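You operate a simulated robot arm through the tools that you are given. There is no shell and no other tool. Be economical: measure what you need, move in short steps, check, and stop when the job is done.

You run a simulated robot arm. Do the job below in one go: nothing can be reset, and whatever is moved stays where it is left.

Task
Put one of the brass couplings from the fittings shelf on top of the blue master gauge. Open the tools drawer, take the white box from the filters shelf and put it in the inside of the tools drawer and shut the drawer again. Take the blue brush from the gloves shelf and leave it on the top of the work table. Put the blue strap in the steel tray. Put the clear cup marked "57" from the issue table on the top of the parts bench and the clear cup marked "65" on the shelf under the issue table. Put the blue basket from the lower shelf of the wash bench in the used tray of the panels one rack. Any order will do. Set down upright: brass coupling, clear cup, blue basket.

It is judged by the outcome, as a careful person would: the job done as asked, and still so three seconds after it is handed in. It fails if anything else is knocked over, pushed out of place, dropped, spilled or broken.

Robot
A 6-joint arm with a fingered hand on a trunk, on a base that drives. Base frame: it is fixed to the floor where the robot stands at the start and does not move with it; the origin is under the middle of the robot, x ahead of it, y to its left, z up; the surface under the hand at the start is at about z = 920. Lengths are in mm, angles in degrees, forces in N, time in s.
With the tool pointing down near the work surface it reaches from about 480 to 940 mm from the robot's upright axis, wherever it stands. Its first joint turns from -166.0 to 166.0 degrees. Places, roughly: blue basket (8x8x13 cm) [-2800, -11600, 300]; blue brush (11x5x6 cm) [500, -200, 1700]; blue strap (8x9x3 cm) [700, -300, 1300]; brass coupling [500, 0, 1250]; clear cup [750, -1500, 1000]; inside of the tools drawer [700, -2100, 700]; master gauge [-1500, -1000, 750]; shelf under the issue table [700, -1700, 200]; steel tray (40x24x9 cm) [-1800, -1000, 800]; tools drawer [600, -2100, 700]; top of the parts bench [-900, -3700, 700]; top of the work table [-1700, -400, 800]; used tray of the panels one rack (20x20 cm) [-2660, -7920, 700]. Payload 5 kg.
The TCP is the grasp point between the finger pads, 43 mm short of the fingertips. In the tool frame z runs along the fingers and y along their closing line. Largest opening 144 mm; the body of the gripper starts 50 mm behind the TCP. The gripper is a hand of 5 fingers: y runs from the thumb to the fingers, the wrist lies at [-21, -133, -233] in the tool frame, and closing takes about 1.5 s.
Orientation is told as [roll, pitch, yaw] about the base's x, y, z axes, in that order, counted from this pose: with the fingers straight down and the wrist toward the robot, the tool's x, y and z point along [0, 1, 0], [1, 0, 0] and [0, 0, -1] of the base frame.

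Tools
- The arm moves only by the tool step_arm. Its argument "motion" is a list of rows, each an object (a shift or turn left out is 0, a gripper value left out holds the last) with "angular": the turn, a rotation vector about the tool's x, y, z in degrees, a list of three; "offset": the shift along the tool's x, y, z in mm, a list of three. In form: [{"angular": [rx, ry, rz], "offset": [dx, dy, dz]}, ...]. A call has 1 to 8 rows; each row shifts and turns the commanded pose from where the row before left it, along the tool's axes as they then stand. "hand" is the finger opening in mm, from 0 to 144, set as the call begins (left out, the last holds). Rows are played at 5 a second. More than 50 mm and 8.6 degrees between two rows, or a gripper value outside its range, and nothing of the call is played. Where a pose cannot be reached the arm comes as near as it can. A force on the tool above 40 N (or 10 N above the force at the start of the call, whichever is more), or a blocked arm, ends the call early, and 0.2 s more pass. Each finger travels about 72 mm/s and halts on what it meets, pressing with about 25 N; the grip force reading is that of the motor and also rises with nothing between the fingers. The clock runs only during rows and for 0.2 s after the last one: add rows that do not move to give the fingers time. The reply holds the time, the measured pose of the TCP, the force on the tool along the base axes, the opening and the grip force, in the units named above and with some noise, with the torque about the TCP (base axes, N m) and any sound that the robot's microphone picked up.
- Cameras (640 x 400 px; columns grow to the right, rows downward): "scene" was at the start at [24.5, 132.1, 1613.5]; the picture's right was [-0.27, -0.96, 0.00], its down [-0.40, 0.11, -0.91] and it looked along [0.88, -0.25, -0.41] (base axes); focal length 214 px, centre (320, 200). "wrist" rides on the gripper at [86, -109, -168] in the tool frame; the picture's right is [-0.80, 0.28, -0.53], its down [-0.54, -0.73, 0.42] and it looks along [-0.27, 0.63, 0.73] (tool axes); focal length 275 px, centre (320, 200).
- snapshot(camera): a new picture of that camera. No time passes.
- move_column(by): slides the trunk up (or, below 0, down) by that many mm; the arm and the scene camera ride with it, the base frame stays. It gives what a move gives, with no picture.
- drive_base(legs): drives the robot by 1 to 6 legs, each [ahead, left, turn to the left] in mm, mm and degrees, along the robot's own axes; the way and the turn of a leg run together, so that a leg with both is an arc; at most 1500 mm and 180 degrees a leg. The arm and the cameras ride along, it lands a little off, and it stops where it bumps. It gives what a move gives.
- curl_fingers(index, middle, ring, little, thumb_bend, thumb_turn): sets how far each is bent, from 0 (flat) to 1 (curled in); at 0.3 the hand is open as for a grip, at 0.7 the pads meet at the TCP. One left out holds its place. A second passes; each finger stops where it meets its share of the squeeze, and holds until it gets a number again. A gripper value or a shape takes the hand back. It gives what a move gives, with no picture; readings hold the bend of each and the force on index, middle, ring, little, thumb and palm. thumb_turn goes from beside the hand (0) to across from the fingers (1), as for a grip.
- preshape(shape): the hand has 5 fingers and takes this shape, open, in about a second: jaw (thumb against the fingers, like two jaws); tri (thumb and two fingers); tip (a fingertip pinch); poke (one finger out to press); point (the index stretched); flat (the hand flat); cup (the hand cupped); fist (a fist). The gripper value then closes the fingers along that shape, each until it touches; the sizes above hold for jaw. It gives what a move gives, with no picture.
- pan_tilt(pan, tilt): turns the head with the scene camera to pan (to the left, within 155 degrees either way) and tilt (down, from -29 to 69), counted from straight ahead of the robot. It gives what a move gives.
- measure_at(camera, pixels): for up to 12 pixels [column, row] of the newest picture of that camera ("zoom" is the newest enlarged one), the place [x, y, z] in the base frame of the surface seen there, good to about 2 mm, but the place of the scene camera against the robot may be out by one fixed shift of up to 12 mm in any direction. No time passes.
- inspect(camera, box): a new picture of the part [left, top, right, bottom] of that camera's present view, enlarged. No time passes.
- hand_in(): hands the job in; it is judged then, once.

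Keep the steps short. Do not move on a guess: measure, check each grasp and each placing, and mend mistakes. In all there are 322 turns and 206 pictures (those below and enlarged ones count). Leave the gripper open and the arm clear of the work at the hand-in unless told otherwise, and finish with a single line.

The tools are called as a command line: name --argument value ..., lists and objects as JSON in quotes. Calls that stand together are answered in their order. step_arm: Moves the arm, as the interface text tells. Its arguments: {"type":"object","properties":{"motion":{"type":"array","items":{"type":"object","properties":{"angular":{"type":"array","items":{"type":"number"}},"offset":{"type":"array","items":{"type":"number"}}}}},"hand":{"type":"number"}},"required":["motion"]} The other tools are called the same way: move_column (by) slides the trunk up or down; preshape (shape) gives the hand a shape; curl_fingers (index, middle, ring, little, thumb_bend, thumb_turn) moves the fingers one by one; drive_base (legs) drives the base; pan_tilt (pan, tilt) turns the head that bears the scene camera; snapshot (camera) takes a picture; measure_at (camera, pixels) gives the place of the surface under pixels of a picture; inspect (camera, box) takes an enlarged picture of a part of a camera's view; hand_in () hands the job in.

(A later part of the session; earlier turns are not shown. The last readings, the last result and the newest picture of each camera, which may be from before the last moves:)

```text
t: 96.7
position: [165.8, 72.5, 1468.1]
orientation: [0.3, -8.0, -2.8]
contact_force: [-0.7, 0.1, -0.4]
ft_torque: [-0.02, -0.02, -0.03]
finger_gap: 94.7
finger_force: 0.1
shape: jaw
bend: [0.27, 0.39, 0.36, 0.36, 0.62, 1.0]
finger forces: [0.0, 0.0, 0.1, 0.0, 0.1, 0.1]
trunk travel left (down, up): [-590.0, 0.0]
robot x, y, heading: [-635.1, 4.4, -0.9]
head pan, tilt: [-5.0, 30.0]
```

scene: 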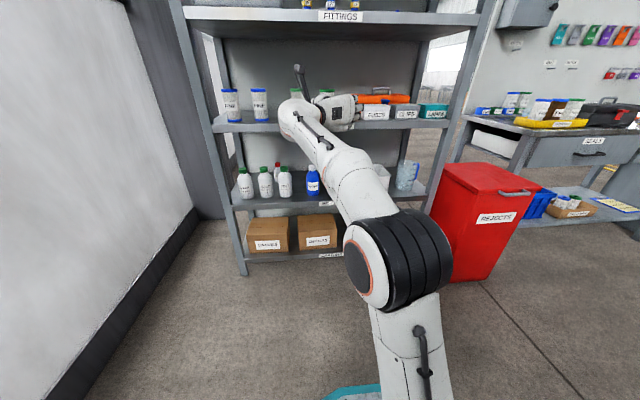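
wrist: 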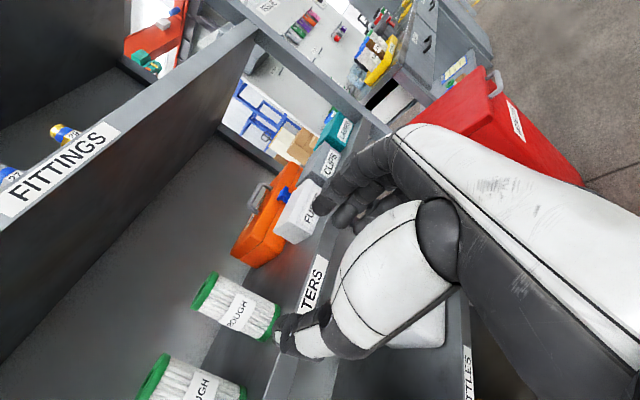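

drive_base --legs '[[0, -160, 0]]'

step_arm --motion '[{"angular": [-6, 0, 0], "offset": [0, 0, 35]}, {"angular": [-6, 0, 2.5], "offset": [0, 0, 35]}, {}]' --hand 90

drive_base --legs '[[200, 0, 0]]'

snapshot --camera "wrist"

snapshot --camera "scene"

```text
t: 98.1
position: [163.5, -87.0, 1468.8]
orientation: [0.3, -8.1, -2.7]
contact_force: [-0.8, -1.2, -0.7]
ft_torque: [0.08, -0.02, 0.04]
finger_gap: 94.7
finger_force: 0.0
shape: jaw
bend: [0.27, 0.39, 0.36, 0.36, 0.62, 1.0]
finger forces: [0.0, 0.0, 0.1, 0.0, 0.1, 0.0]
trunk travel left (down, up): [-590.0, 0.0]
robot x, y, heading: [-638.3, -160.1, -0.8]
head pan, tilt: [-5.0, 30.0]
```

```text
t: 98.9
position: [244.8, -82.3, 1454.1]
orientation: [1.1, -20.2, -5.5]
contact_force: [-0.2, -0.1, -0.6]
ft_torque: [0.02, -0.02, 0.01]
finger_gap: 90.3
finger_force: 0.0
shape: jaw
bend: [0.28, 0.4, 0.37, 0.4, 0.64, 1.0]
finger forces: [0.0, 0.0, 0.0, 0.0, 0.0, 0.0]
out of reach, approached as far as the arm can: row 1, 2
trunk travel left (down, up): [-590.0, 0.0]
robot x, y, heading: [-641.6, -157.5, -0.6]
head pan, tilt: [-5.0, 30.0]
```

```text
t: 100.5
position: [446.4, -81.5, 1451.2]
orientation: [1.1, -19.9, -5.3]
contact_force: [0.7, -0.2, -0.7]
ft_torque: [0.02, 0.01, -0.01]
finger_gap: 89.9
finger_force: 0.1
shape: jaw
bend: [0.28, 0.4, 0.37, 0.4, 0.64, 1.0]
finger forces: [0.1, 0.0, 0.1, 0.0, 0.0, 0.0]
trunk travel left (down, up): [-590.0, 0.0]
robot x, y, heading: [-439.8, -160.1, -0.7]
head pan, tilt: [-5.0, 30.0]
```

```text
147 pictures are left
```

wrist: 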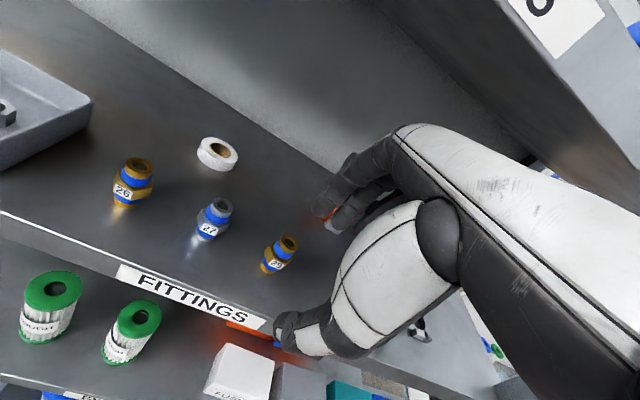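

```text
146 pictures are left
```

scene: 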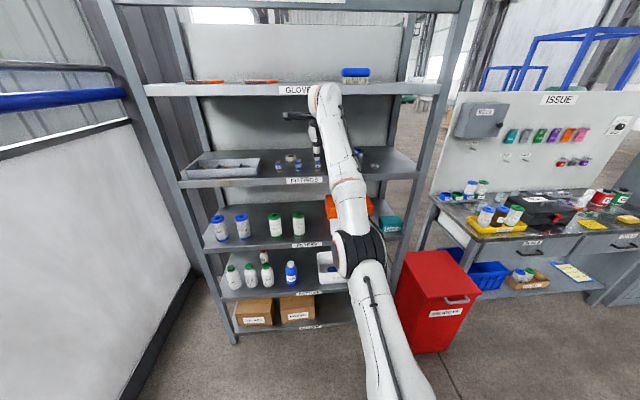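

inspect --camera "wrist" --box '[230, 210, 330, 290]'

measure_at --camera "wrist" --pixels '[[287, 240], [284, 244], [278, 252], [268, 266], [290, 253], [265, 250], [262, 268], [250, 285], [350, 330], [600, 100], [520, 80]]'

```text
5.00 times, centred on (280, 250) of wrist
```

zoom: 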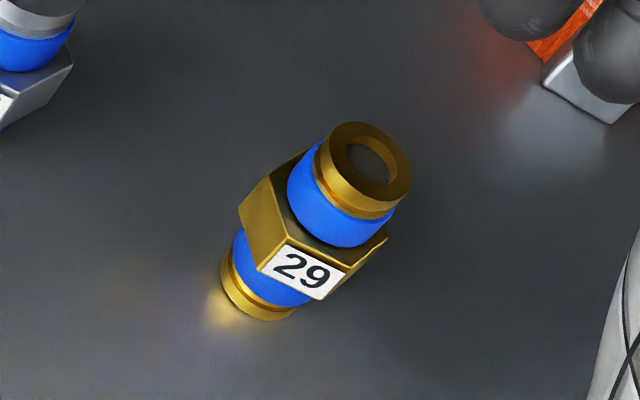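

```text
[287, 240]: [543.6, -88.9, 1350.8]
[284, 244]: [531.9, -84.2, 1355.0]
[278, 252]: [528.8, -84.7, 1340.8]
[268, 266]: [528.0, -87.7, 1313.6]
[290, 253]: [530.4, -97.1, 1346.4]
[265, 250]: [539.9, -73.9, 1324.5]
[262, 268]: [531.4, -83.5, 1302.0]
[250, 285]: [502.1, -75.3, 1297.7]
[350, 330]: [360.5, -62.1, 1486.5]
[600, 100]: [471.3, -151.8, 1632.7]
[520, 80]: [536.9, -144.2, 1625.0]
```

step_arm --motion '[{"angular": [8, 0, 0]}, {"angular": [0, 0, -5]}, {"offset": [0, -48, -10]}, {"offset": [0, -48, -10]}, {"offset": [0, -48, -10]}, {}]' --hand 64

```text
t: 101.9
position: [354.4, -79.0, 1503.5]
orientation: [-0.1, -11.7, 0.1]
contact_force: [0.7, -0.1, -0.2]
ft_torque: [-0.03, 0.04, -0.04]
finger_gap: 64.2
finger_force: 0.0
shape: jaw
bend: [0.74, 0.47, 0.44, 0.42, 0.72, 1.0]
finger forces: [0.0, 0.0, 0.0, 0.0, 0.0, 0.0]
out of reach, approached as far as the arm can: row 1, 3, 4, 5
trunk travel left (down, up): [-590.0, 0.0]
robot x, y, heading: [-441.5, -156.6, -0.3]
head pan, tilt: [-5.0, 30.0]
```

step_arm --motion '[{"offset": [0, -9, 40]}, {"offset": [0, -9, 40]}, {"offset": [0, -20, -4]}, {}]'

```text
t: 102.9
position: [383.4, -67.2, 1468.0]
orientation: [-0.1, -11.7, 0.2]
contact_force: [-0.1, 0.2, 0.2]
ft_torque: [-0.03, 0.01, 0.0]
finger_gap: 64.3
finger_force: 0.2
shape: jaw
bend: [0.74, 0.47, 0.44, 0.42, 0.72, 1.0]
finger forces: [0.0, 0.1, 0.0, 0.1, 0.0, 0.0]
out of reach, approached as far as the arm can: row 1, 2, 3
trunk travel left (down, up): [-590.0, 0.0]
robot x, y, heading: [-438.1, -156.5, -0.4]
head pan, tilt: [-5.0, 30.0]
```

step_arm --motion '[{"offset": [0, -10, 45]}, {"offset": [0, -5, 20]}, {}]'

```text
t: 103.7
position: [415.9, -62.4, 1423.5]
orientation: [0.1, -11.7, 0.1]
contact_force: [-0.3, -0.1, -1.0]
ft_torque: [0.01, -0.01, 0.03]
finger_gap: 64.3
finger_force: 0.1
shape: jaw
bend: [0.74, 0.47, 0.44, 0.42, 0.72, 1.0]
finger forces: [0.1, 0.1, 0.1, 0.0, 0.0, 0.0]
out of reach, approached as far as the arm can: row 1, 2
trunk travel left (down, up): [-590.0, 0.0]
robot x, y, heading: [-439.3, -159.4, -0.4]
head pan, tilt: [-5.0, 30.0]
```

drive_base --legs '[[110, -26, 0]]'

snapshot --camera "wrist"

inspect --camera "scene" --box '[220, 60, 420, 185]'

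```text
t: 105.0
position: [529.7, -94.0, 1421.6]
orientation: [-0.1, -11.6, -0.3]
contact_force: [0.8, -0.6, -0.5]
ft_torque: [0.04, 0.06, -0.02]
finger_gap: 64.2
finger_force: 0.1
shape: jaw
bend: [0.74, 0.47, 0.44, 0.42, 0.72, 1.0]
finger forces: [0.0, 0.0, 0.0, 0.0, 0.0, 0.0]
trunk travel left (down, up): [-590.0, 0.0]
robot x, y, heading: [-326.9, -184.7, -0.9]
head pan, tilt: [-5.0, 30.0]
```

```text
144 pictures are left
```

wrist: 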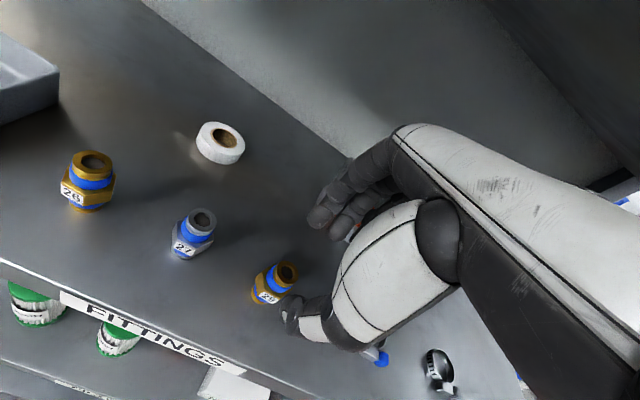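

```text
3.20 times, centred on (320, 122) of scene
```

zoom: 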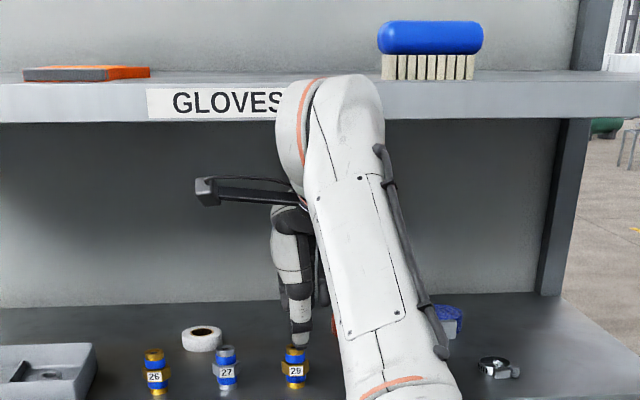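

measure_at --camera "wrist" --pixels '[[288, 263], [284, 277], [297, 271], [275, 290], [255, 295], [278, 265], [290, 318], [318, 218]]'

inspect --camera "wrist" --box '[230, 180, 390, 360]'

```text
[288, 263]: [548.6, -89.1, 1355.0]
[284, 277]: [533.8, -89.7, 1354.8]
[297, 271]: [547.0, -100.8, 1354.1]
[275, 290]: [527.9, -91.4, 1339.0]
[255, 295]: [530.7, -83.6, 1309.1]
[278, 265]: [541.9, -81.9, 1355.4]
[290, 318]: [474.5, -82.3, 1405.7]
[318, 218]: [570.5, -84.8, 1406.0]
```

```text
2.22 times, centred on (310, 270) of wrist
```

zoom: 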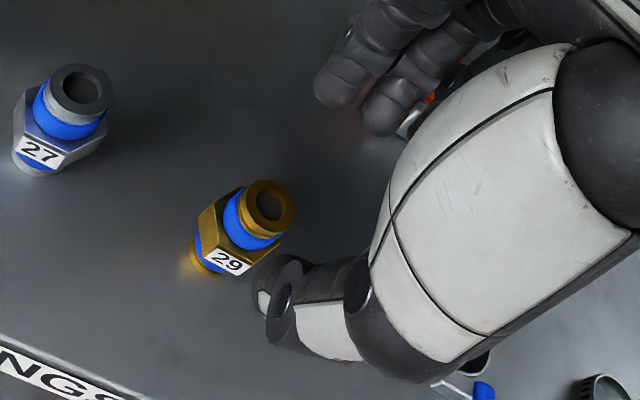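

step_arm --motion '[{"offset": [2, 7, 1.5]}, {}]'

move_column --by -55

snapshot --camera "wrist"

```text
t: 105.5
position: [533.0, -91.3, 1421.0]
orientation: [-0.1, -11.6, -0.3]
contact_force: [0.4, 0.0, 0.3]
ft_torque: [0.03, -0.02, -0.02]
finger_gap: 64.3
finger_force: 0.1
shape: jaw
bend: [0.74, 0.47, 0.44, 0.42, 0.72, 1.0]
finger forces: [0.0, 0.0, 0.0, 0.0, 0.0, 0.0]
out of reach, approached as far as the arm can: row 1
trunk travel left (down, up): [-590.0, 0.0]
robot x, y, heading: [-328.6, -188.4, -0.7]
head pan, tilt: [-5.0, 30.0]
```

```text
t: 106.5
position: [533.0, -92.1, 1367.2]
orientation: [-0.1, -11.6, -0.3]
contact_force: [-0.8, 0.7, -0.3]
ft_torque: [0.0, -0.03, -0.01]
finger_gap: 64.1
finger_force: 0.1
shape: jaw
bend: [0.74, 0.47, 0.44, 0.42, 0.72, 1.0]
finger forces: [0.0, 0.0, 0.0, 0.0, 0.0, 0.0]
trunk travel left (down, up): [-535.0, 55.0]
robot x, y, heading: [-326.4, -184.6, -1.0]
head pan, tilt: [-5.0, 30.0]
```

```text
141 pictures are left
```

wrist: 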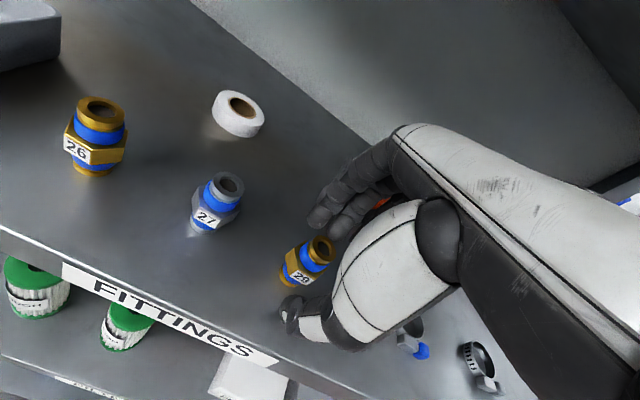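

move_column --by -13

step_arm --motion '[{}, {}, {}, {}, {}, {}, {}]' --hand 10

snapshot --camera "wrist"

```text
t: 107.1
position: [532.3, -92.0, 1353.5]
orientation: [-0.2, -11.6, -0.1]
contact_force: [-1.2, -0.5, 1.3]
ft_torque: [0.0, 0.06, 0.01]
finger_gap: 64.4
finger_force: 0.0
shape: jaw
bend: [0.74, 0.47, 0.44, 0.42, 0.72, 1.0]
finger forces: [0.1, 0.1, 0.0, 0.0, 1.2, 0.0]
trunk travel left (down, up): [-522.0, 68.0]
robot x, y, heading: [-327.9, -186.4, -0.5]
head pan, tilt: [-5.0, 30.0]
```

```text
t: 108.7
position: [533.8, -93.5, 1352.7]
orientation: [0.0, -11.7, -0.3]
contact_force: [-0.3, -0.6, -0.1]
ft_torque: [-0.02, 0.03, -0.01]
finger_gap: 25.8
finger_force: 24.8
shape: jaw
bend: [0.73, 0.63, 0.65, 0.63, 0.75, 1.0]
finger forces: [14.3, 5.3, 0.1, 0.0, 19.3, 0.0]
trunk travel left (down, up): [-522.0, 68.0]
robot x, y, heading: [-331.1, -191.1, -0.9]
head pan, tilt: [-5.0, 30.0]
```

```text
140 pictures are left
```

wrist: 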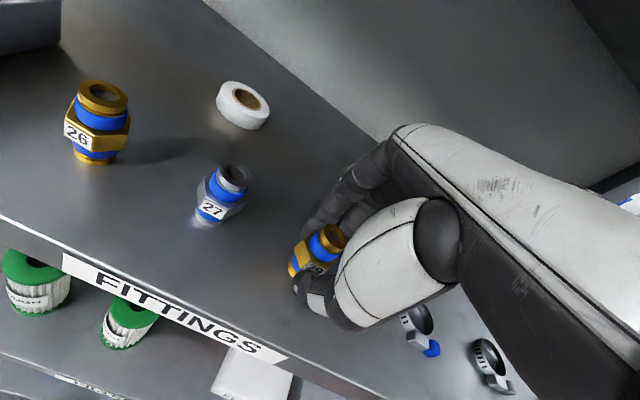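

move_column --by 60

inspect --camera "wrist" --box '[250, 180, 410, 340]'

measure_at --camera "zoom" --pixels '[[300, 195], [345, 225], [280, 250], [190, 230], [205, 285], [300, 275], [225, 295], [325, 240]]'

```text
t: 109.7
position: [532.8, -93.1, 1412.7]
orientation: [-0.1, -11.6, -0.2]
contact_force: [0.9, -0.2, -0.6]
ft_torque: [-0.01, 0.03, 0.01]
finger_gap: 25.6
finger_force: 25.2
shape: jaw
bend: [0.73, 0.63, 0.65, 0.63, 0.75, 1.0]
finger forces: [14.3, 5.3, 0.0, 0.0, 19.3, 0.0]
trunk travel left (down, up): [-582.0, 8.0]
robot x, y, heading: [-327.9, -183.4, -1.0]
head pan, tilt: [-5.0, 30.0]
```

```text
2.50 times, centred on (330, 260) of wrist
```

zoom: 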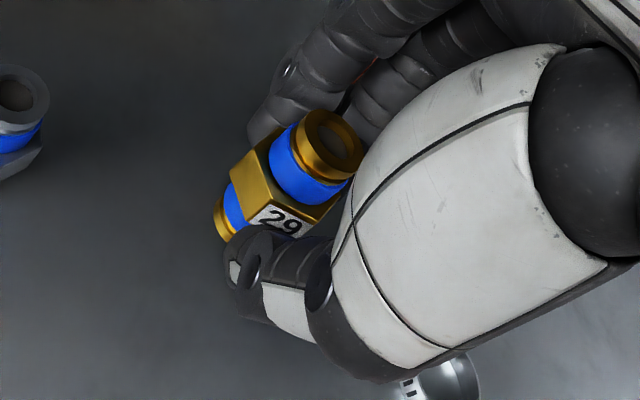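

```text
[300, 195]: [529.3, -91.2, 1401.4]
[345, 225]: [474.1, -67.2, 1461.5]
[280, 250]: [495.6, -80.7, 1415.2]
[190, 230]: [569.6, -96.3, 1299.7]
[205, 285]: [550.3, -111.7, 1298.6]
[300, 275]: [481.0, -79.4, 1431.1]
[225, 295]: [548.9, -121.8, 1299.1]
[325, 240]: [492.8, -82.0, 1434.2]
```

measure_at --camera "zoom" --pixels '[[325, 112], [310, 150], [355, 165], [335, 180], [300, 170], [216, 210], [228, 235], [235, 195], [250, 170], [245, 205]]'

```text
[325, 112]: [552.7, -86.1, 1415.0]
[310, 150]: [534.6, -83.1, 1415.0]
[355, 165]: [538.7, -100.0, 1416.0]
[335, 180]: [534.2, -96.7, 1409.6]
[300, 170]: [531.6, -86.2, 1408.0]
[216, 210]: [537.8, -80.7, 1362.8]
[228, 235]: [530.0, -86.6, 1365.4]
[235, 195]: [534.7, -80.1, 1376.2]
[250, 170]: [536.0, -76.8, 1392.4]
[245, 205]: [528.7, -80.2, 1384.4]
```

Coupling is upright in the hand (rim level at 1415). I back off from the rack and look at the work table behind.

drive_base --legs '[[-200, 0, 0]]'

pan_tilt --pan -150 --tilt 30

snapshot --camera "scene"

measure_at --camera "scene" --pixels '[[300, 200], [400, 250], [250, 200], [450, 300], [200, 180], [320, 180], [350, 230], [420, 190]]'

```text
t: 111.3
position: [335.5, -85.7, 1414.2]
orientation: [-0.1, -11.6, 0.1]
contact_force: [-0.3, 0.1, -1.0]
ft_torque: [0.01, -0.03, -0.04]
finger_gap: 25.5
finger_force: 24.6
shape: jaw
bend: [0.73, 0.63, 0.65, 0.63, 0.75, 1.0]
finger forces: [14.3, 5.4, 0.0, 0.0, 19.3, 0.0]
trunk travel left (down, up): [-582.0, 8.0]
robot x, y, heading: [-520.6, -184.6, -0.6]
head pan, tilt: [-5.0, 30.0]
```

```text
t: 113.6
position: [337.9, -84.8, 1413.8]
orientation: [-0.1, -11.6, -0.1]
contact_force: [0.5, -0.3, -0.2]
ft_torque: [-0.04, -0.01, 0.02]
finger_gap: 25.6
finger_force: 25.1
shape: jaw
bend: [0.73, 0.63, 0.65, 0.63, 0.75, 1.0]
finger forces: [14.3, 5.4, 0.2, 0.1, 19.3, 0.0]
trunk travel left (down, up): [-582.0, 8.0]
robot x, y, heading: [-523.2, -188.0, -0.3]
head pan, tilt: [-150.0, 30.0]
```

```text
138 pictures are left
```

scene: 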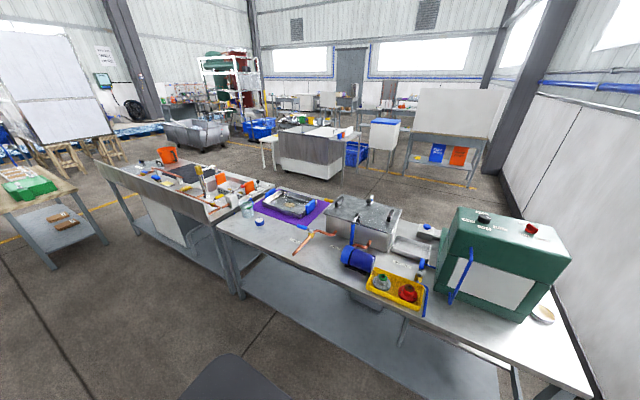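

```text
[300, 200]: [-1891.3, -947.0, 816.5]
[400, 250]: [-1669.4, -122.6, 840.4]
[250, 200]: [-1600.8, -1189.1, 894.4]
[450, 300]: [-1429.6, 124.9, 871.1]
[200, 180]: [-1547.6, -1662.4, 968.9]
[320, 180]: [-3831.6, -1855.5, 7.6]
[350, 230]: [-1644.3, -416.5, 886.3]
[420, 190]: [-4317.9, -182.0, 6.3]
```

inspect --camera "scene" --box '[210, 170, 450, 320]'

measure_at --camera "zoom" --pixels '[[135, 130], [210, 90], [290, 150], [180, 140], [240, 230], [375, 305], [105, 110], [140, 140], [40, 130], [470, 370]]'

```text
2.67 times, centred on (330, 245) of scene
```

zoom: 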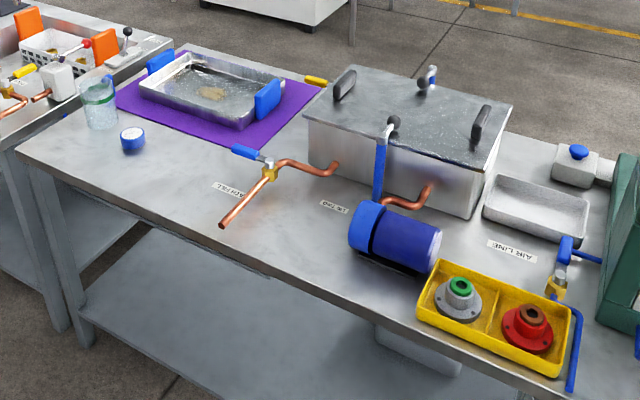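

```text
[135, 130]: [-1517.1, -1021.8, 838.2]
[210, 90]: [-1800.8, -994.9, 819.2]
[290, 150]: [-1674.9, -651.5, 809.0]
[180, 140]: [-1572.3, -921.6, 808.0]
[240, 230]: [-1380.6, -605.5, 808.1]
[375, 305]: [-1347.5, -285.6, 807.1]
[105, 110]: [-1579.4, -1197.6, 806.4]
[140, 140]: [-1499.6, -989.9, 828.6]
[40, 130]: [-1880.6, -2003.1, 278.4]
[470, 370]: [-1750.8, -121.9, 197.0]
```

inspect --camera "scene" --box '[230, 195, 310, 245]'

measure_at --camera "zoom" --pixels '[[235, 200], [215, 205], [255, 200], [238, 215], [236, 190], [238, 240], [300, 240], [235, 260]]'

```text
8.00 times, centred on (270, 220) of scene
```

zoom: 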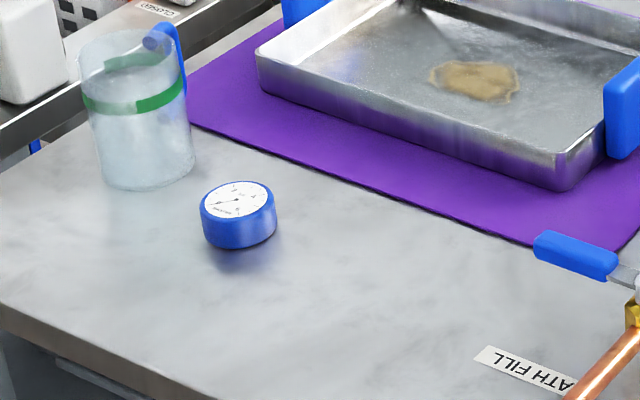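

```text
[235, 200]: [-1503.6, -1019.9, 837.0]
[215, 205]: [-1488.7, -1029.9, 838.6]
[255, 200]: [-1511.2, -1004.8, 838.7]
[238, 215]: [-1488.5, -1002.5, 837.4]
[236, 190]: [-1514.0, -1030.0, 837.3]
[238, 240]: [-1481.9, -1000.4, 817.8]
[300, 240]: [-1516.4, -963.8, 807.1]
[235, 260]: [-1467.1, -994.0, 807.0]
```

drive_base --legs '[[0, 0, -90], [0, 0, -90]]'

pan_tilt --pan 0 --tilt 40

```text
t: 121.7
position: [-1384.0, -280.1, 1413.7]
orientation: [-0.2, -11.7, 179.9]
contact_force: [-0.8, 0.2, -0.3]
ft_torque: [0.0, 0.0, 0.02]
finger_gap: 25.3
finger_force: 25.4
shape: jaw
bend: [0.73, 0.63, 0.65, 0.63, 0.76, 1.0]
finger forces: [13.7, 5.5, 0.0, 0.1, 18.9, 0.0]
trunk travel left (down, up): [-582.0, 8.0]
robot x, y, heading: [-523.6, -183.7, 179.2]
head pan, tilt: [-150.0, 30.0]
```

```text
t: 124.0
position: [-1384.0, -280.1, 1412.3]
orientation: [-0.1, -11.7, 179.8]
contact_force: [-0.6, -0.3, -0.8]
ft_torque: [0.0, 0.01, -0.02]
finger_gap: 25.3
finger_force: 25.2
shape: jaw
bend: [0.73, 0.63, 0.65, 0.63, 0.76, 1.0]
finger forces: [13.8, 5.4, 0.1, 0.1, 18.9, 0.0]
trunk travel left (down, up): [-582.0, 8.0]
robot x, y, heading: [-525.5, -186.2, 179.2]
head pan, tilt: [0.0, 40.0]
```

drive_base --legs '[[80, 733, 0]]'

snapshot --camera "wrist"

snapshot --camera "scene"

```text
t: 128.0
position: [-1466.6, -1027.9, 1413.0]
orientation: [-0.1, -11.7, -179.5]
contact_force: [-0.7, -0.2, -1.5]
ft_torque: [0.04, -0.03, 0.01]
finger_gap: 25.2
finger_force: 24.9
shape: jaw
bend: [0.73, 0.63, 0.65, 0.63, 0.76, 1.0]
finger forces: [13.9, 5.3, 0.1, 0.1, 18.8, 0.0]
trunk travel left (down, up): [-582.0, 8.0]
robot x, y, heading: [-607.7, -922.2, 180.0]
head pan, tilt: [0.0, 40.0]
```

```text
135 pictures are left
```

wrist: 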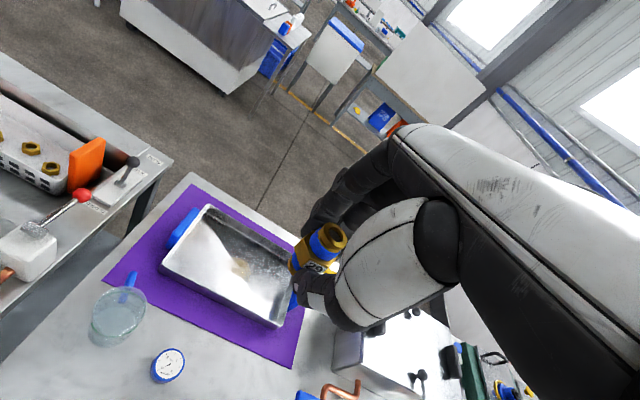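

```text
134 pictures are left
```

scene: 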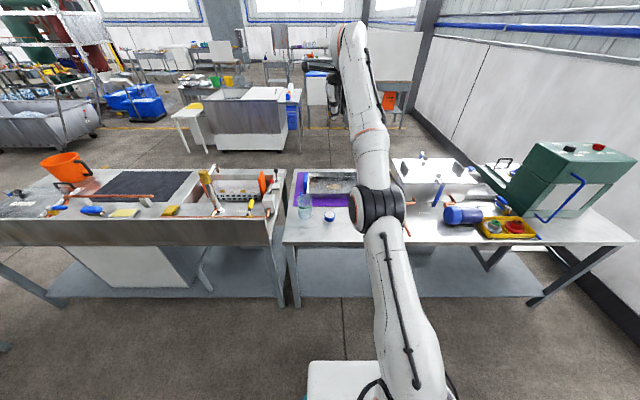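

measure_at --camera "wrist" --pixels '[[167, 355], [165, 365], [160, 375], [180, 356], [155, 362], [172, 382], [120, 310], [200, 380]]'

measure_at --camera "scene" --pixels '[[378, 205], [375, 235], [340, 60], [372, 130], [395, 300], [329, 215]]'

```text
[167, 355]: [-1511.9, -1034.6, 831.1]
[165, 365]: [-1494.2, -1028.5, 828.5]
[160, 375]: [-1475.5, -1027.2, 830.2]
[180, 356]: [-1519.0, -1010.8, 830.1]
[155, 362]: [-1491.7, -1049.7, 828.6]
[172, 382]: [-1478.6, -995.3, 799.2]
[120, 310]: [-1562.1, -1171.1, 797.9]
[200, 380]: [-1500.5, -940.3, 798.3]
```

```text
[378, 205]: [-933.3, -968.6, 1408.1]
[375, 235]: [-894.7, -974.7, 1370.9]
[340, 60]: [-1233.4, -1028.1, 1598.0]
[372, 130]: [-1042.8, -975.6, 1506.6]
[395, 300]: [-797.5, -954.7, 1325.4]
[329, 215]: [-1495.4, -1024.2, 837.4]
```

move_column --by -400

snapshot --camera "wrist"

measure_at --camera "wrist" --pixels '[[333, 232], [318, 250], [340, 250], [240, 330], [260, 330]]'

```text
t: 131.9
position: [-1466.8, -1029.0, 1014.0]
orientation: [-0.1, -11.7, -179.5]
contact_force: [-0.8, -0.4, -0.1]
ft_torque: [-0.02, -0.03, -0.01]
finger_gap: 25.4
finger_force: 25.0
shape: jaw
bend: [0.73, 0.63, 0.65, 0.63, 0.76, 1.0]
finger forces: [13.9, 5.4, 0.0, 0.0, 18.9, 0.0]
trunk travel left (down, up): [-182.0, 408.0]
robot x, y, heading: [-609.5, -920.8, 180.0]
head pan, tilt: [0.0, 40.0]
```

```text
133 pictures are left
```

wrist: 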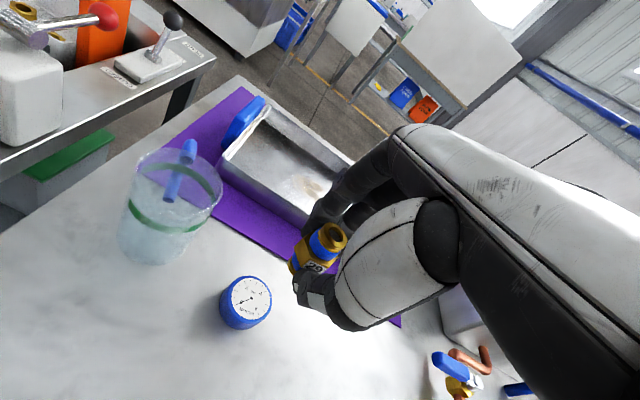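

```text
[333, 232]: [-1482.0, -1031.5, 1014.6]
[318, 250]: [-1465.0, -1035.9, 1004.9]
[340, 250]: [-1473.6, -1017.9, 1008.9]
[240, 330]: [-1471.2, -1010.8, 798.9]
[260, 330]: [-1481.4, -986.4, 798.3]
```

inspect --camera "wrist" --box '[200, 210, 360, 340]'

measure_at --camera "zoom" --pixels '[[200, 252], [230, 285], [200, 315], [135, 310], [145, 270], [190, 345], [110, 340], [530, 55], [500, 90], [560, 85], [520, 90]]'

```text
3.08 times, centred on (280, 275) of wrist
```

zoom: 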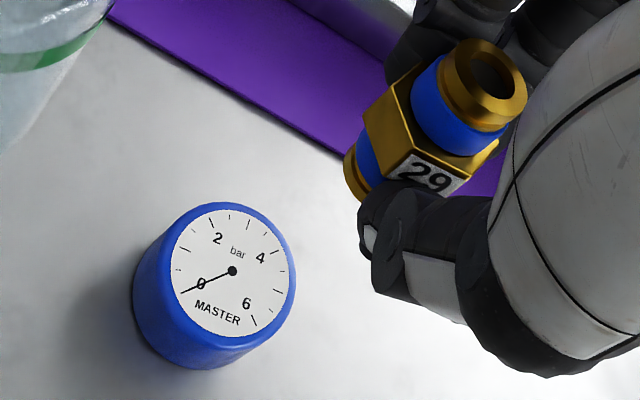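

```text
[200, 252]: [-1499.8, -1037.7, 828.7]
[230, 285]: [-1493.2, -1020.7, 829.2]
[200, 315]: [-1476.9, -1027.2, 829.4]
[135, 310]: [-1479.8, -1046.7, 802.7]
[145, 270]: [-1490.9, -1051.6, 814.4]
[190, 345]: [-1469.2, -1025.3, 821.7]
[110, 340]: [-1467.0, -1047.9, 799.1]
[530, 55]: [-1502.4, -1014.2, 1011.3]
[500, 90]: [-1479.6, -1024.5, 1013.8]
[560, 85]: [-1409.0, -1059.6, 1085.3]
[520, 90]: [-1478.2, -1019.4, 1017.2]
```

measure_at --camera "zoom" --pixels '[[232, 270], [178, 265], [290, 278], [225, 208], [238, 332], [450, 80], [522, 95], [495, 46], [478, 118], [350, 185], [365, 198]]'

```text
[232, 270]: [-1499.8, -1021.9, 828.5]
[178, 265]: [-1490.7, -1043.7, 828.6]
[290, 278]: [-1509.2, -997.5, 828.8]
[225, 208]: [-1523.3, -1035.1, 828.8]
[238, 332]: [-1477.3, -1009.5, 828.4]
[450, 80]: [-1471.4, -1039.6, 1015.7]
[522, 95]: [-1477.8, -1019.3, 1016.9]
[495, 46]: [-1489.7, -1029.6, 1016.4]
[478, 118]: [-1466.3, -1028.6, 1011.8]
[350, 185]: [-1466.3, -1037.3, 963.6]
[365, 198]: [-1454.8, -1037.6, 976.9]
```

step_arm --motion '[{"offset": [-8, 21.5, 4.6]}, {}]'

move_column --by -115

snapshot --camera "wrist"

inspect --camera "wrist" --box '[200, 210, 360, 340]'

```text
t: 132.5
position: [-1473.7, -1017.9, 1004.6]
orientation: [-0.2, -11.7, -179.5]
contact_force: [-0.6, 0.2, -1.4]
ft_torque: [-0.02, -0.02, 0.05]
finger_gap: 25.5
finger_force: 24.8
shape: jaw
bend: [0.73, 0.63, 0.65, 0.63, 0.76, 1.0]
finger forces: [13.9, 5.4, 0.1, 0.0, 18.9, 0.0]
out of reach, approached as far as the arm can: row 1
trunk travel left (down, up): [-182.0, 408.0]
robot x, y, heading: [-607.1, -924.1, 180.0]
head pan, tilt: [0.0, 40.0]
```

```text
t: 133.9
position: [-1474.1, -1018.0, 889.5]
orientation: [-0.1, -11.7, -179.5]
contact_force: [0.3, 1.2, -0.7]
ft_torque: [-0.02, -0.01, -0.02]
finger_gap: 25.5
finger_force: 24.5
shape: jaw
bend: [0.73, 0.63, 0.65, 0.63, 0.76, 1.0]
finger forces: [13.8, 5.4, 0.0, 0.1, 18.9, 0.0]
trunk travel left (down, up): [-67.0, 523.0]
robot x, y, heading: [-604.0, -923.0, 179.8]
head pan, tilt: [0.0, 40.0]
```

```text
131 pictures are left
```

wrist: 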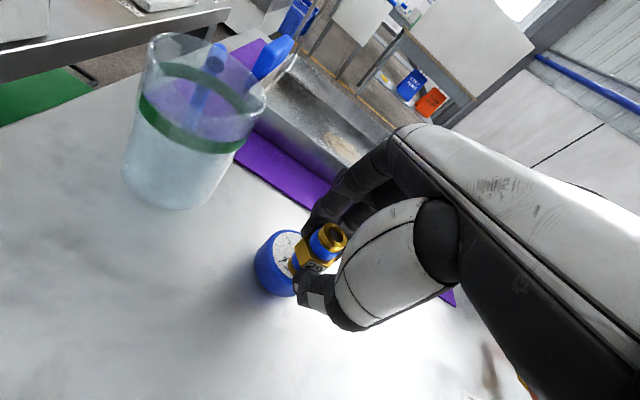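

```text
3.08 times, centred on (280, 275) of wrist
```

zoom: 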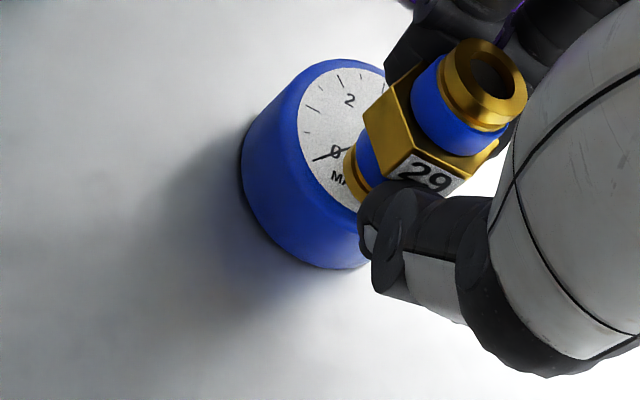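

move_column --by 10

drive_base --legs '[[15, 3, 0]]'

inspect --camera "wrist" --box '[200, 210, 360, 340]'

measure_at --camera "zoom" --pixels '[[450, 80], [522, 95], [495, 46], [478, 118], [330, 80], [310, 120], [360, 60], [355, 230], [350, 190]]'

```text
t: 134.5
position: [-1473.8, -1018.0, 898.9]
orientation: [-0.2, -11.7, -179.5]
contact_force: [-0.2, -0.2, -1.4]
ft_torque: [-0.01, -0.04, -0.02]
finger_gap: 25.6
finger_force: 24.9
shape: jaw
bend: [0.73, 0.63, 0.65, 0.63, 0.76, 1.0]
finger forces: [13.8, 5.4, 0.1, 0.0, 18.9, 0.0]
trunk travel left (down, up): [-77.0, 513.0]
robot x, y, heading: [-604.3, -921.7, 179.9]
head pan, tilt: [0.0, 40.0]
```

```text
t: 135.3
position: [-1490.3, -1021.6, 899.6]
orientation: [-0.1, -11.7, -179.5]
contact_force: [0.9, -0.6, -0.9]
ft_torque: [0.03, 0.0, 0.01]
finger_gap: 25.8
finger_force: 24.8
shape: jaw
bend: [0.73, 0.63, 0.65, 0.63, 0.76, 1.0]
finger forces: [13.9, 5.4, 0.0, 0.0, 18.9, 0.0]
trunk travel left (down, up): [-77.0, 513.0]
robot x, y, heading: [-619.3, -928.3, 180.1]
head pan, tilt: [0.0, 40.0]
```

```text
3.08 times, centred on (280, 275) of wrist
```

zoom: 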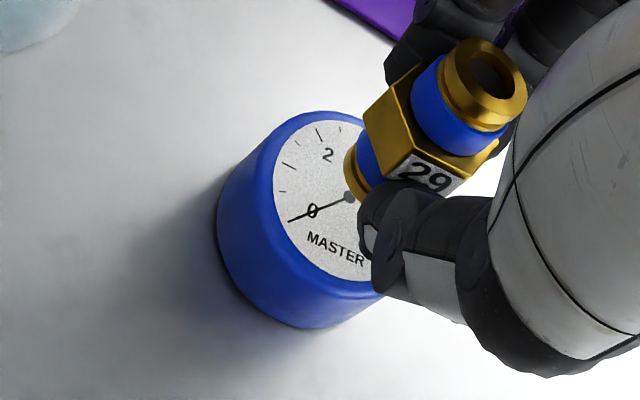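

```text
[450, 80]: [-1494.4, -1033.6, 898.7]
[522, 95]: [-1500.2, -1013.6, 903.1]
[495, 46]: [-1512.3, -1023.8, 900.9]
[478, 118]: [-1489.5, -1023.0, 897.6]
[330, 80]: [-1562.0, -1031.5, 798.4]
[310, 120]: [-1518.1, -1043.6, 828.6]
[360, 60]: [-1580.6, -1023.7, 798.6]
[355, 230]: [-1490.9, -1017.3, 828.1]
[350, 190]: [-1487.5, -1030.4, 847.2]
```

move_column --by -12

move_column --by -3

inspect --camera "wrist" --box '[200, 210, 360, 340]'

```text
t: 135.9
position: [-1489.3, -1020.5, 886.1]
orientation: [-0.1, -11.7, -179.5]
contact_force: [0.1, 0.7, -0.9]
ft_torque: [0.01, 0.01, -0.02]
finger_gap: 25.4
finger_force: 25.3
shape: jaw
bend: [0.73, 0.63, 0.65, 0.63, 0.76, 1.0]
finger forces: [13.9, 5.4, 0.0, 0.0, 18.9, 0.0]
trunk travel left (down, up): [-65.0, 525.0]
robot x, y, heading: [-621.6, -921.7, 179.8]
head pan, tilt: [0.0, 40.0]
```

```text
t: 136.4
position: [-1489.6, -1019.6, 884.5]
orientation: [-0.1, -11.7, -179.5]
contact_force: [0.9, -0.6, -0.3]
ft_torque: [-0.02, 0.0, 0.0]
finger_gap: 25.2
finger_force: 24.8
shape: jaw
bend: [0.73, 0.63, 0.65, 0.63, 0.76, 1.0]
finger forces: [13.8, 5.5, 0.0, 0.0, 18.9, 0.1]
trunk travel left (down, up): [-62.0, 528.0]
robot x, y, heading: [-622.8, -922.9, 179.9]
head pan, tilt: [0.0, 40.0]
```

```text
3.08 times, centred on (280, 275) of wrist
```

zoom: 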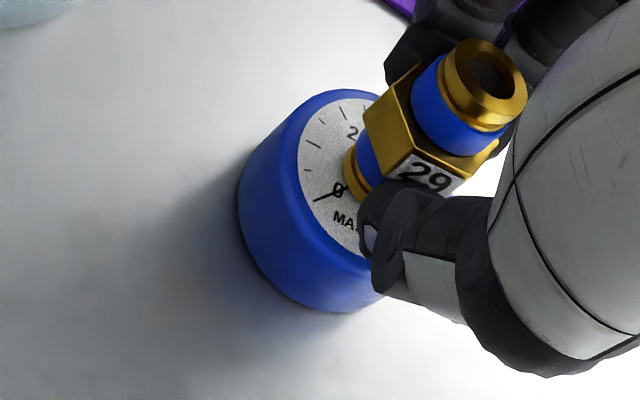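

No contact force yet; I go down in 1 mm steps until it touches.

move_column --by -1.5

move_column --by -1.5

```text
t: 136.9
position: [-1489.6, -1019.2, 882.3]
orientation: [0.0, -11.8, -179.5]
contact_force: [-1.1, -0.6, -1.6]
ft_torque: [-0.01, -0.01, 0.0]
finger_gap: 25.4
finger_force: 24.9
shape: jaw
bend: [0.73, 0.63, 0.65, 0.63, 0.76, 1.0]
finger forces: [13.9, 5.5, 0.0, 0.0, 18.9, 0.0]
trunk travel left (down, up): [-60.0, 530.0]
robot x, y, heading: [-619.0, -927.2, 179.8]
head pan, tilt: [0.0, 40.0]
```

```text
t: 137.4
position: [-1488.7, -1020.9, 880.6]
orientation: [-0.2, -11.7, -179.5]
contact_force: [-0.1, 0.3, 1.3]
ft_torque: [0.03, 0.04, -0.01]
finger_gap: 25.3
finger_force: 25.2
shape: jaw
bend: [0.73, 0.63, 0.65, 0.63, 0.76, 1.0]
finger forces: [13.9, 5.4, 0.1, 0.1, 18.8, 0.1]
trunk travel left (down, up): [-59.0, 531.0]
robot x, y, heading: [-622.2, -923.7, 180.0]
head pan, tilt: [0.0, 40.0]
```

move_column --by -1

measure_at --camera "wrist" --pixels '[[325, 240], [334, 228], [342, 236]]'

```text
t: 137.9
position: [-1488.7, -1020.8, 880.8]
orientation: [-0.1, -11.9, -179.4]
contact_force: [-0.9, 0.6, 4.4]
ft_torque: [-0.03, 0.12, 0.01]
finger_gap: 25.6
finger_force: 25.4
shape: jaw
bend: [0.73, 0.63, 0.65, 0.63, 0.76, 1.0]
finger forces: [14.0, 5.7, 0.1, 0.0, 18.8, 0.0]
trunk travel left (down, up): [-58.0, 532.0]
robot x, y, heading: [-620.9, -928.8, 179.9]
head pan, tilt: [0.0, 40.0]
```

```text
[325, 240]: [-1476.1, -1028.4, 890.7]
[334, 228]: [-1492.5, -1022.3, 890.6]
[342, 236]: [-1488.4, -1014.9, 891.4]
```

Contact 4.4 N: it rests on the gauge. Open.

step_arm --motion '[{}, {}, {}, {}]' --hand 40

step_arm --motion '[{}, {}, {}, {}]' --hand 66

inspect --camera "wrist" --box '[200, 190, 400, 350]'

```text
t: 138.9
position: [-1490.1, -1020.3, 880.2]
orientation: [-0.1, -11.6, -179.5]
contact_force: [0.2, 0.1, 0.4]
ft_torque: [-0.02, -0.01, 0.04]
finger_gap: 39.9
finger_force: 0.0
shape: jaw
bend: [0.74, 0.55, 0.53, 0.49, 0.74, 1.0]
finger forces: [0.1, 0.0, 0.0, 0.1, 0.1, 0.1]
trunk travel left (down, up): [-58.0, 532.0]
robot x, y, heading: [-624.0, -924.5, 179.7]
head pan, tilt: [0.0, 40.0]
```

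```text
t: 139.9
position: [-1489.2, -1021.0, 880.1]
orientation: [-0.1, -11.7, -179.4]
contact_force: [-1.0, 0.4, 0.2]
ft_torque: [0.01, -0.01, -0.02]
finger_gap: 65.4
finger_force: 0.0
shape: jaw
bend: [0.74, 0.47, 0.44, 0.42, 0.72, 1.0]
finger forces: [0.0, 0.0, 0.0, 0.0, 0.1, 0.1]
trunk travel left (down, up): [-58.0, 532.0]
robot x, y, heading: [-621.0, -927.6, 180.0]
head pan, tilt: [0.0, 40.0]
```

```text
2.50 times, centred on (300, 270) of wrist
```

zoom: 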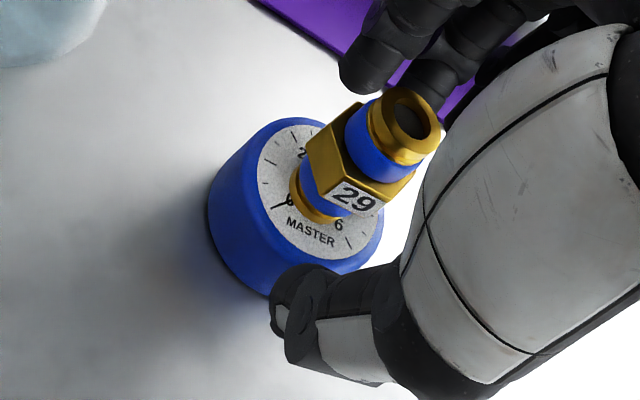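

It stands on the gauge. I raise straight up with the trunk and check.

move_column --by 120

snapshot --camera "wrist"

move_column --by 400

drive_base --legs '[[-100, 0, 0], [0, 0, 90], [0, 0, 90]]'

```text
t: 141.4
position: [-1488.8, -1020.2, 1000.2]
orientation: [-0.1, -11.6, -179.6]
contact_force: [0.9, -0.2, -0.6]
ft_torque: [-0.02, -0.02, 0.03]
finger_gap: 65.4
finger_force: 0.1
shape: jaw
bend: [0.74, 0.47, 0.44, 0.42, 0.72, 1.0]
finger forces: [0.0, 0.0, 0.0, 0.0, 0.0, 0.0]
trunk travel left (down, up): [-178.0, 412.0]
robot x, y, heading: [-622.3, -921.5, 180.2]
head pan, tilt: [0.0, 40.0]
```

```text
126 pictures are left
```

wrist: 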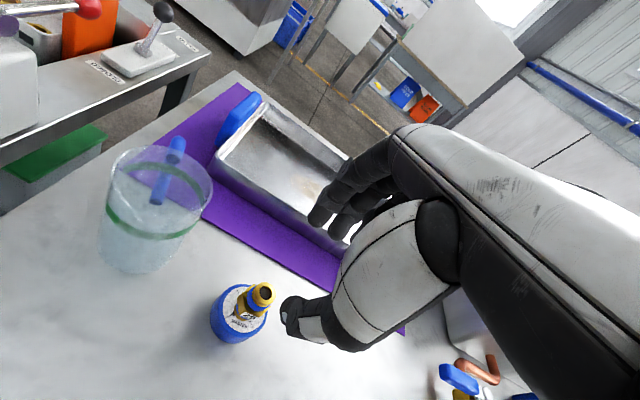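

```text
t: 145.2
position: [-1489.8, -1021.0, 1400.2]
orientation: [-0.1, -11.6, -179.6]
contact_force: [0.5, -0.1, 1.1]
ft_torque: [-0.02, 0.0, -0.01]
finger_gap: 65.5
finger_force: 0.0
shape: jaw
bend: [0.74, 0.47, 0.44, 0.42, 0.72, 1.0]
finger forces: [0.0, 0.0, 0.1, 0.0, 0.1, 0.0]
trunk travel left (down, up): [-578.0, 12.0]
robot x, y, heading: [-621.8, -924.5, 179.6]
head pan, tilt: [0.0, 40.0]
```

```text
t: 154.1
position: [343.5, -820.6, 1400.7]
orientation: [0.0, -11.7, 0.7]
contact_force: [0.7, -0.2, 0.0]
ft_torque: [0.04, 0.01, -0.02]
finger_gap: 65.7
finger_force: 0.0
shape: jaw
bend: [0.74, 0.47, 0.44, 0.42, 0.72, 1.0]
finger forces: [0.0, 0.0, 0.0, 0.0, 0.0, 0.0]
trunk travel left (down, up): [-578.0, 12.0]
robot x, y, heading: [-524.0, -925.0, 0.2]
head pan, tilt: [0.0, 40.0]
```

Coupling done. Next the blue strap: move over in front of it.

drive_base --legs '[[0, 600, 0]]'

pan_tilt --pan 0 --tilt 25

snapshot --camera "scene"

inspect --camera "scene" --box '[240, 120, 440, 245]'

snapshot --camera "wrist"

```text
t: 157.5
position: [337.0, -204.0, 1400.1]
orientation: [-0.2, -11.7, 1.1]
contact_force: [0.2, -0.6, 0.2]
ft_torque: [0.01, 0.03, 0.01]
finger_gap: 65.8
finger_force: 0.1
shape: jaw
bend: [0.74, 0.47, 0.44, 0.42, 0.72, 1.0]
finger forces: [0.1, 0.0, 0.1, 0.0, 0.1, 0.0]
trunk travel left (down, up): [-578.0, 12.0]
robot x, y, heading: [-525.7, -308.0, 0.7]
head pan, tilt: [0.0, 40.0]
```

```text
t: 158.3
position: [337.7, -203.7, 1399.4]
orientation: [-0.1, -11.7, 1.2]
contact_force: [-0.5, 0.2, 0.7]
ft_torque: [-0.03, -0.01, -0.03]
finger_gap: 65.6
finger_force: 0.0
shape: jaw
bend: [0.74, 0.47, 0.44, 0.42, 0.72, 1.0]
finger forces: [0.0, 0.0, 0.1, 0.0, 0.0, 0.0]
trunk travel left (down, up): [-578.0, 12.0]
robot x, y, heading: [-524.3, -307.8, 0.5]
head pan, tilt: [0.0, 25.0]
```

```text
125 pictures are left
```

scene: 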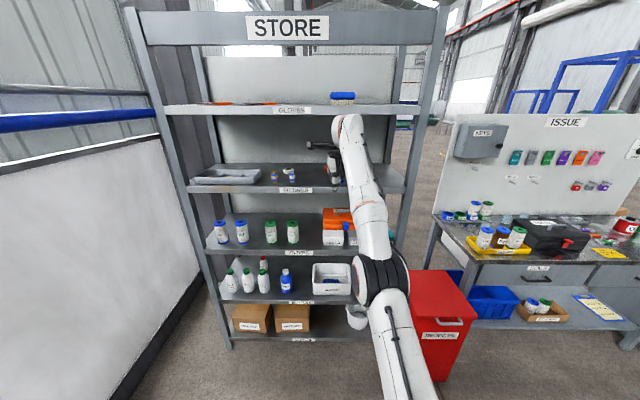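

```text
3.20 times, centred on (340, 182) of scene
```

zoom: 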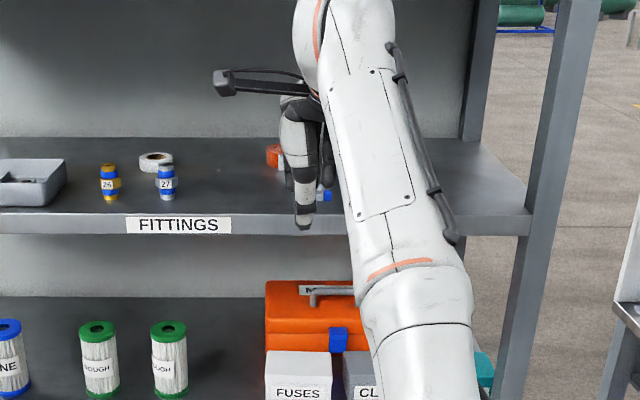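

```text
123 pictures are left
```

wrist: 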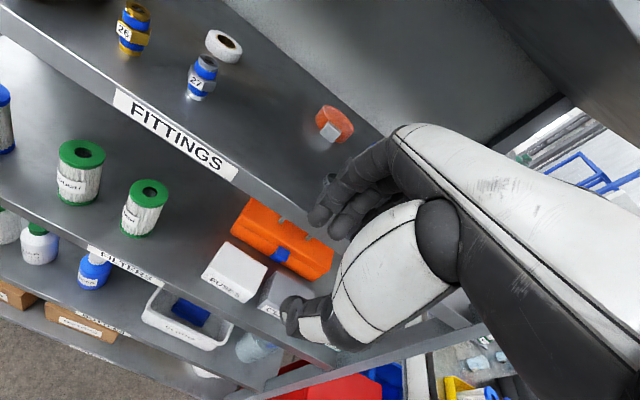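

step_arm --motion '[{"angular": [-1.66, 1.66, 8.06]}, {"angular": [-1.66, 1.66, 8.06]}, {"angular": [-1.66, 1.66, 8.06]}, {"angular": [-1.66, 1.66, 8.06]}, {"angular": [-1.66, 1.66, 8.06]}, {"angular": [-1.66, 1.66, 8.06]}]' --hand 110

step_arm --motion '[{"angular": [-1.66, 1.66, 8.06]}, {"angular": [-1.66, 1.66, 8.06]}, {"angular": [-1.66, 1.66, 8.06]}, {"angular": [-1.66, 1.66, 8.06]}, {"angular": [-1.66, 1.66, 8.06]}, {}]'

snapshot --camera "wrist"

inspect --camera "scene" --box '[240, 120, 440, 245]'

```text
t: 159.7
position: [349.6, -202.7, 1409.0]
orientation: [22.0, -12.4, -49.4]
contact_force: [-0.1, -0.3, 0.2]
ft_torque: [-0.01, -0.03, 0.0]
finger_gap: 109.7
finger_force: 0.0
shape: jaw
bend: [0.26, 0.35, 0.33, 0.34, 0.55, 0.99]
finger forces: [0.1, 0.1, 0.1, 0.1, 0.0, 0.0]
out of reach, approached as far as the arm can: row 1, 2, 3
trunk travel left (down, up): [-578.0, 12.0]
robot x, y, heading: [-526.3, -308.2, 0.5]
head pan, tilt: [0.0, 25.0]
```

```text
t: 161.1
position: [308.4, -204.0, 1373.7]
orientation: [35.0, 0.0, -89.0]
contact_force: [0.4, 0.3, -0.1]
ft_torque: [0.01, -0.01, -0.01]
finger_gap: 110.0
finger_force: 0.1
shape: jaw
bend: [0.26, 0.35, 0.33, 0.33, 0.55, 0.99]
finger forces: [0.1, 0.0, 0.0, 0.1, 0.0, 0.0]
out of reach, approached as far as the arm can: row 1, 2, 3, 4, 5
trunk travel left (down, up): [-578.0, 12.0]
robot x, y, heading: [-524.8, -312.1, 0.4]
head pan, tilt: [0.0, 25.0]
```

```text
122 pictures are left
```

wrist: 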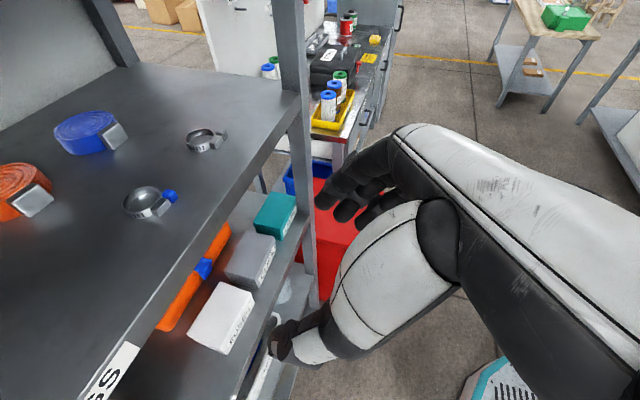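

```text
3.20 times, centred on (340, 182) of scene
```

zoom: 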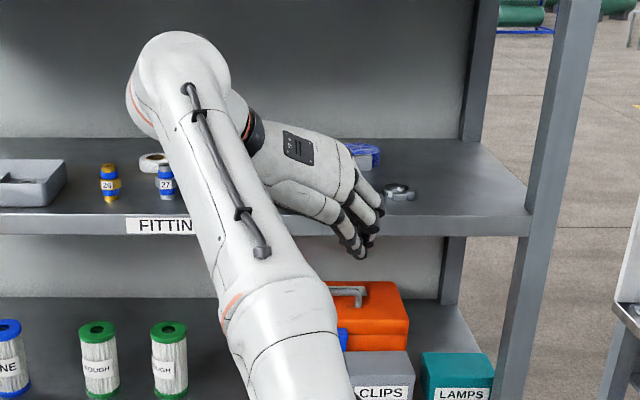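

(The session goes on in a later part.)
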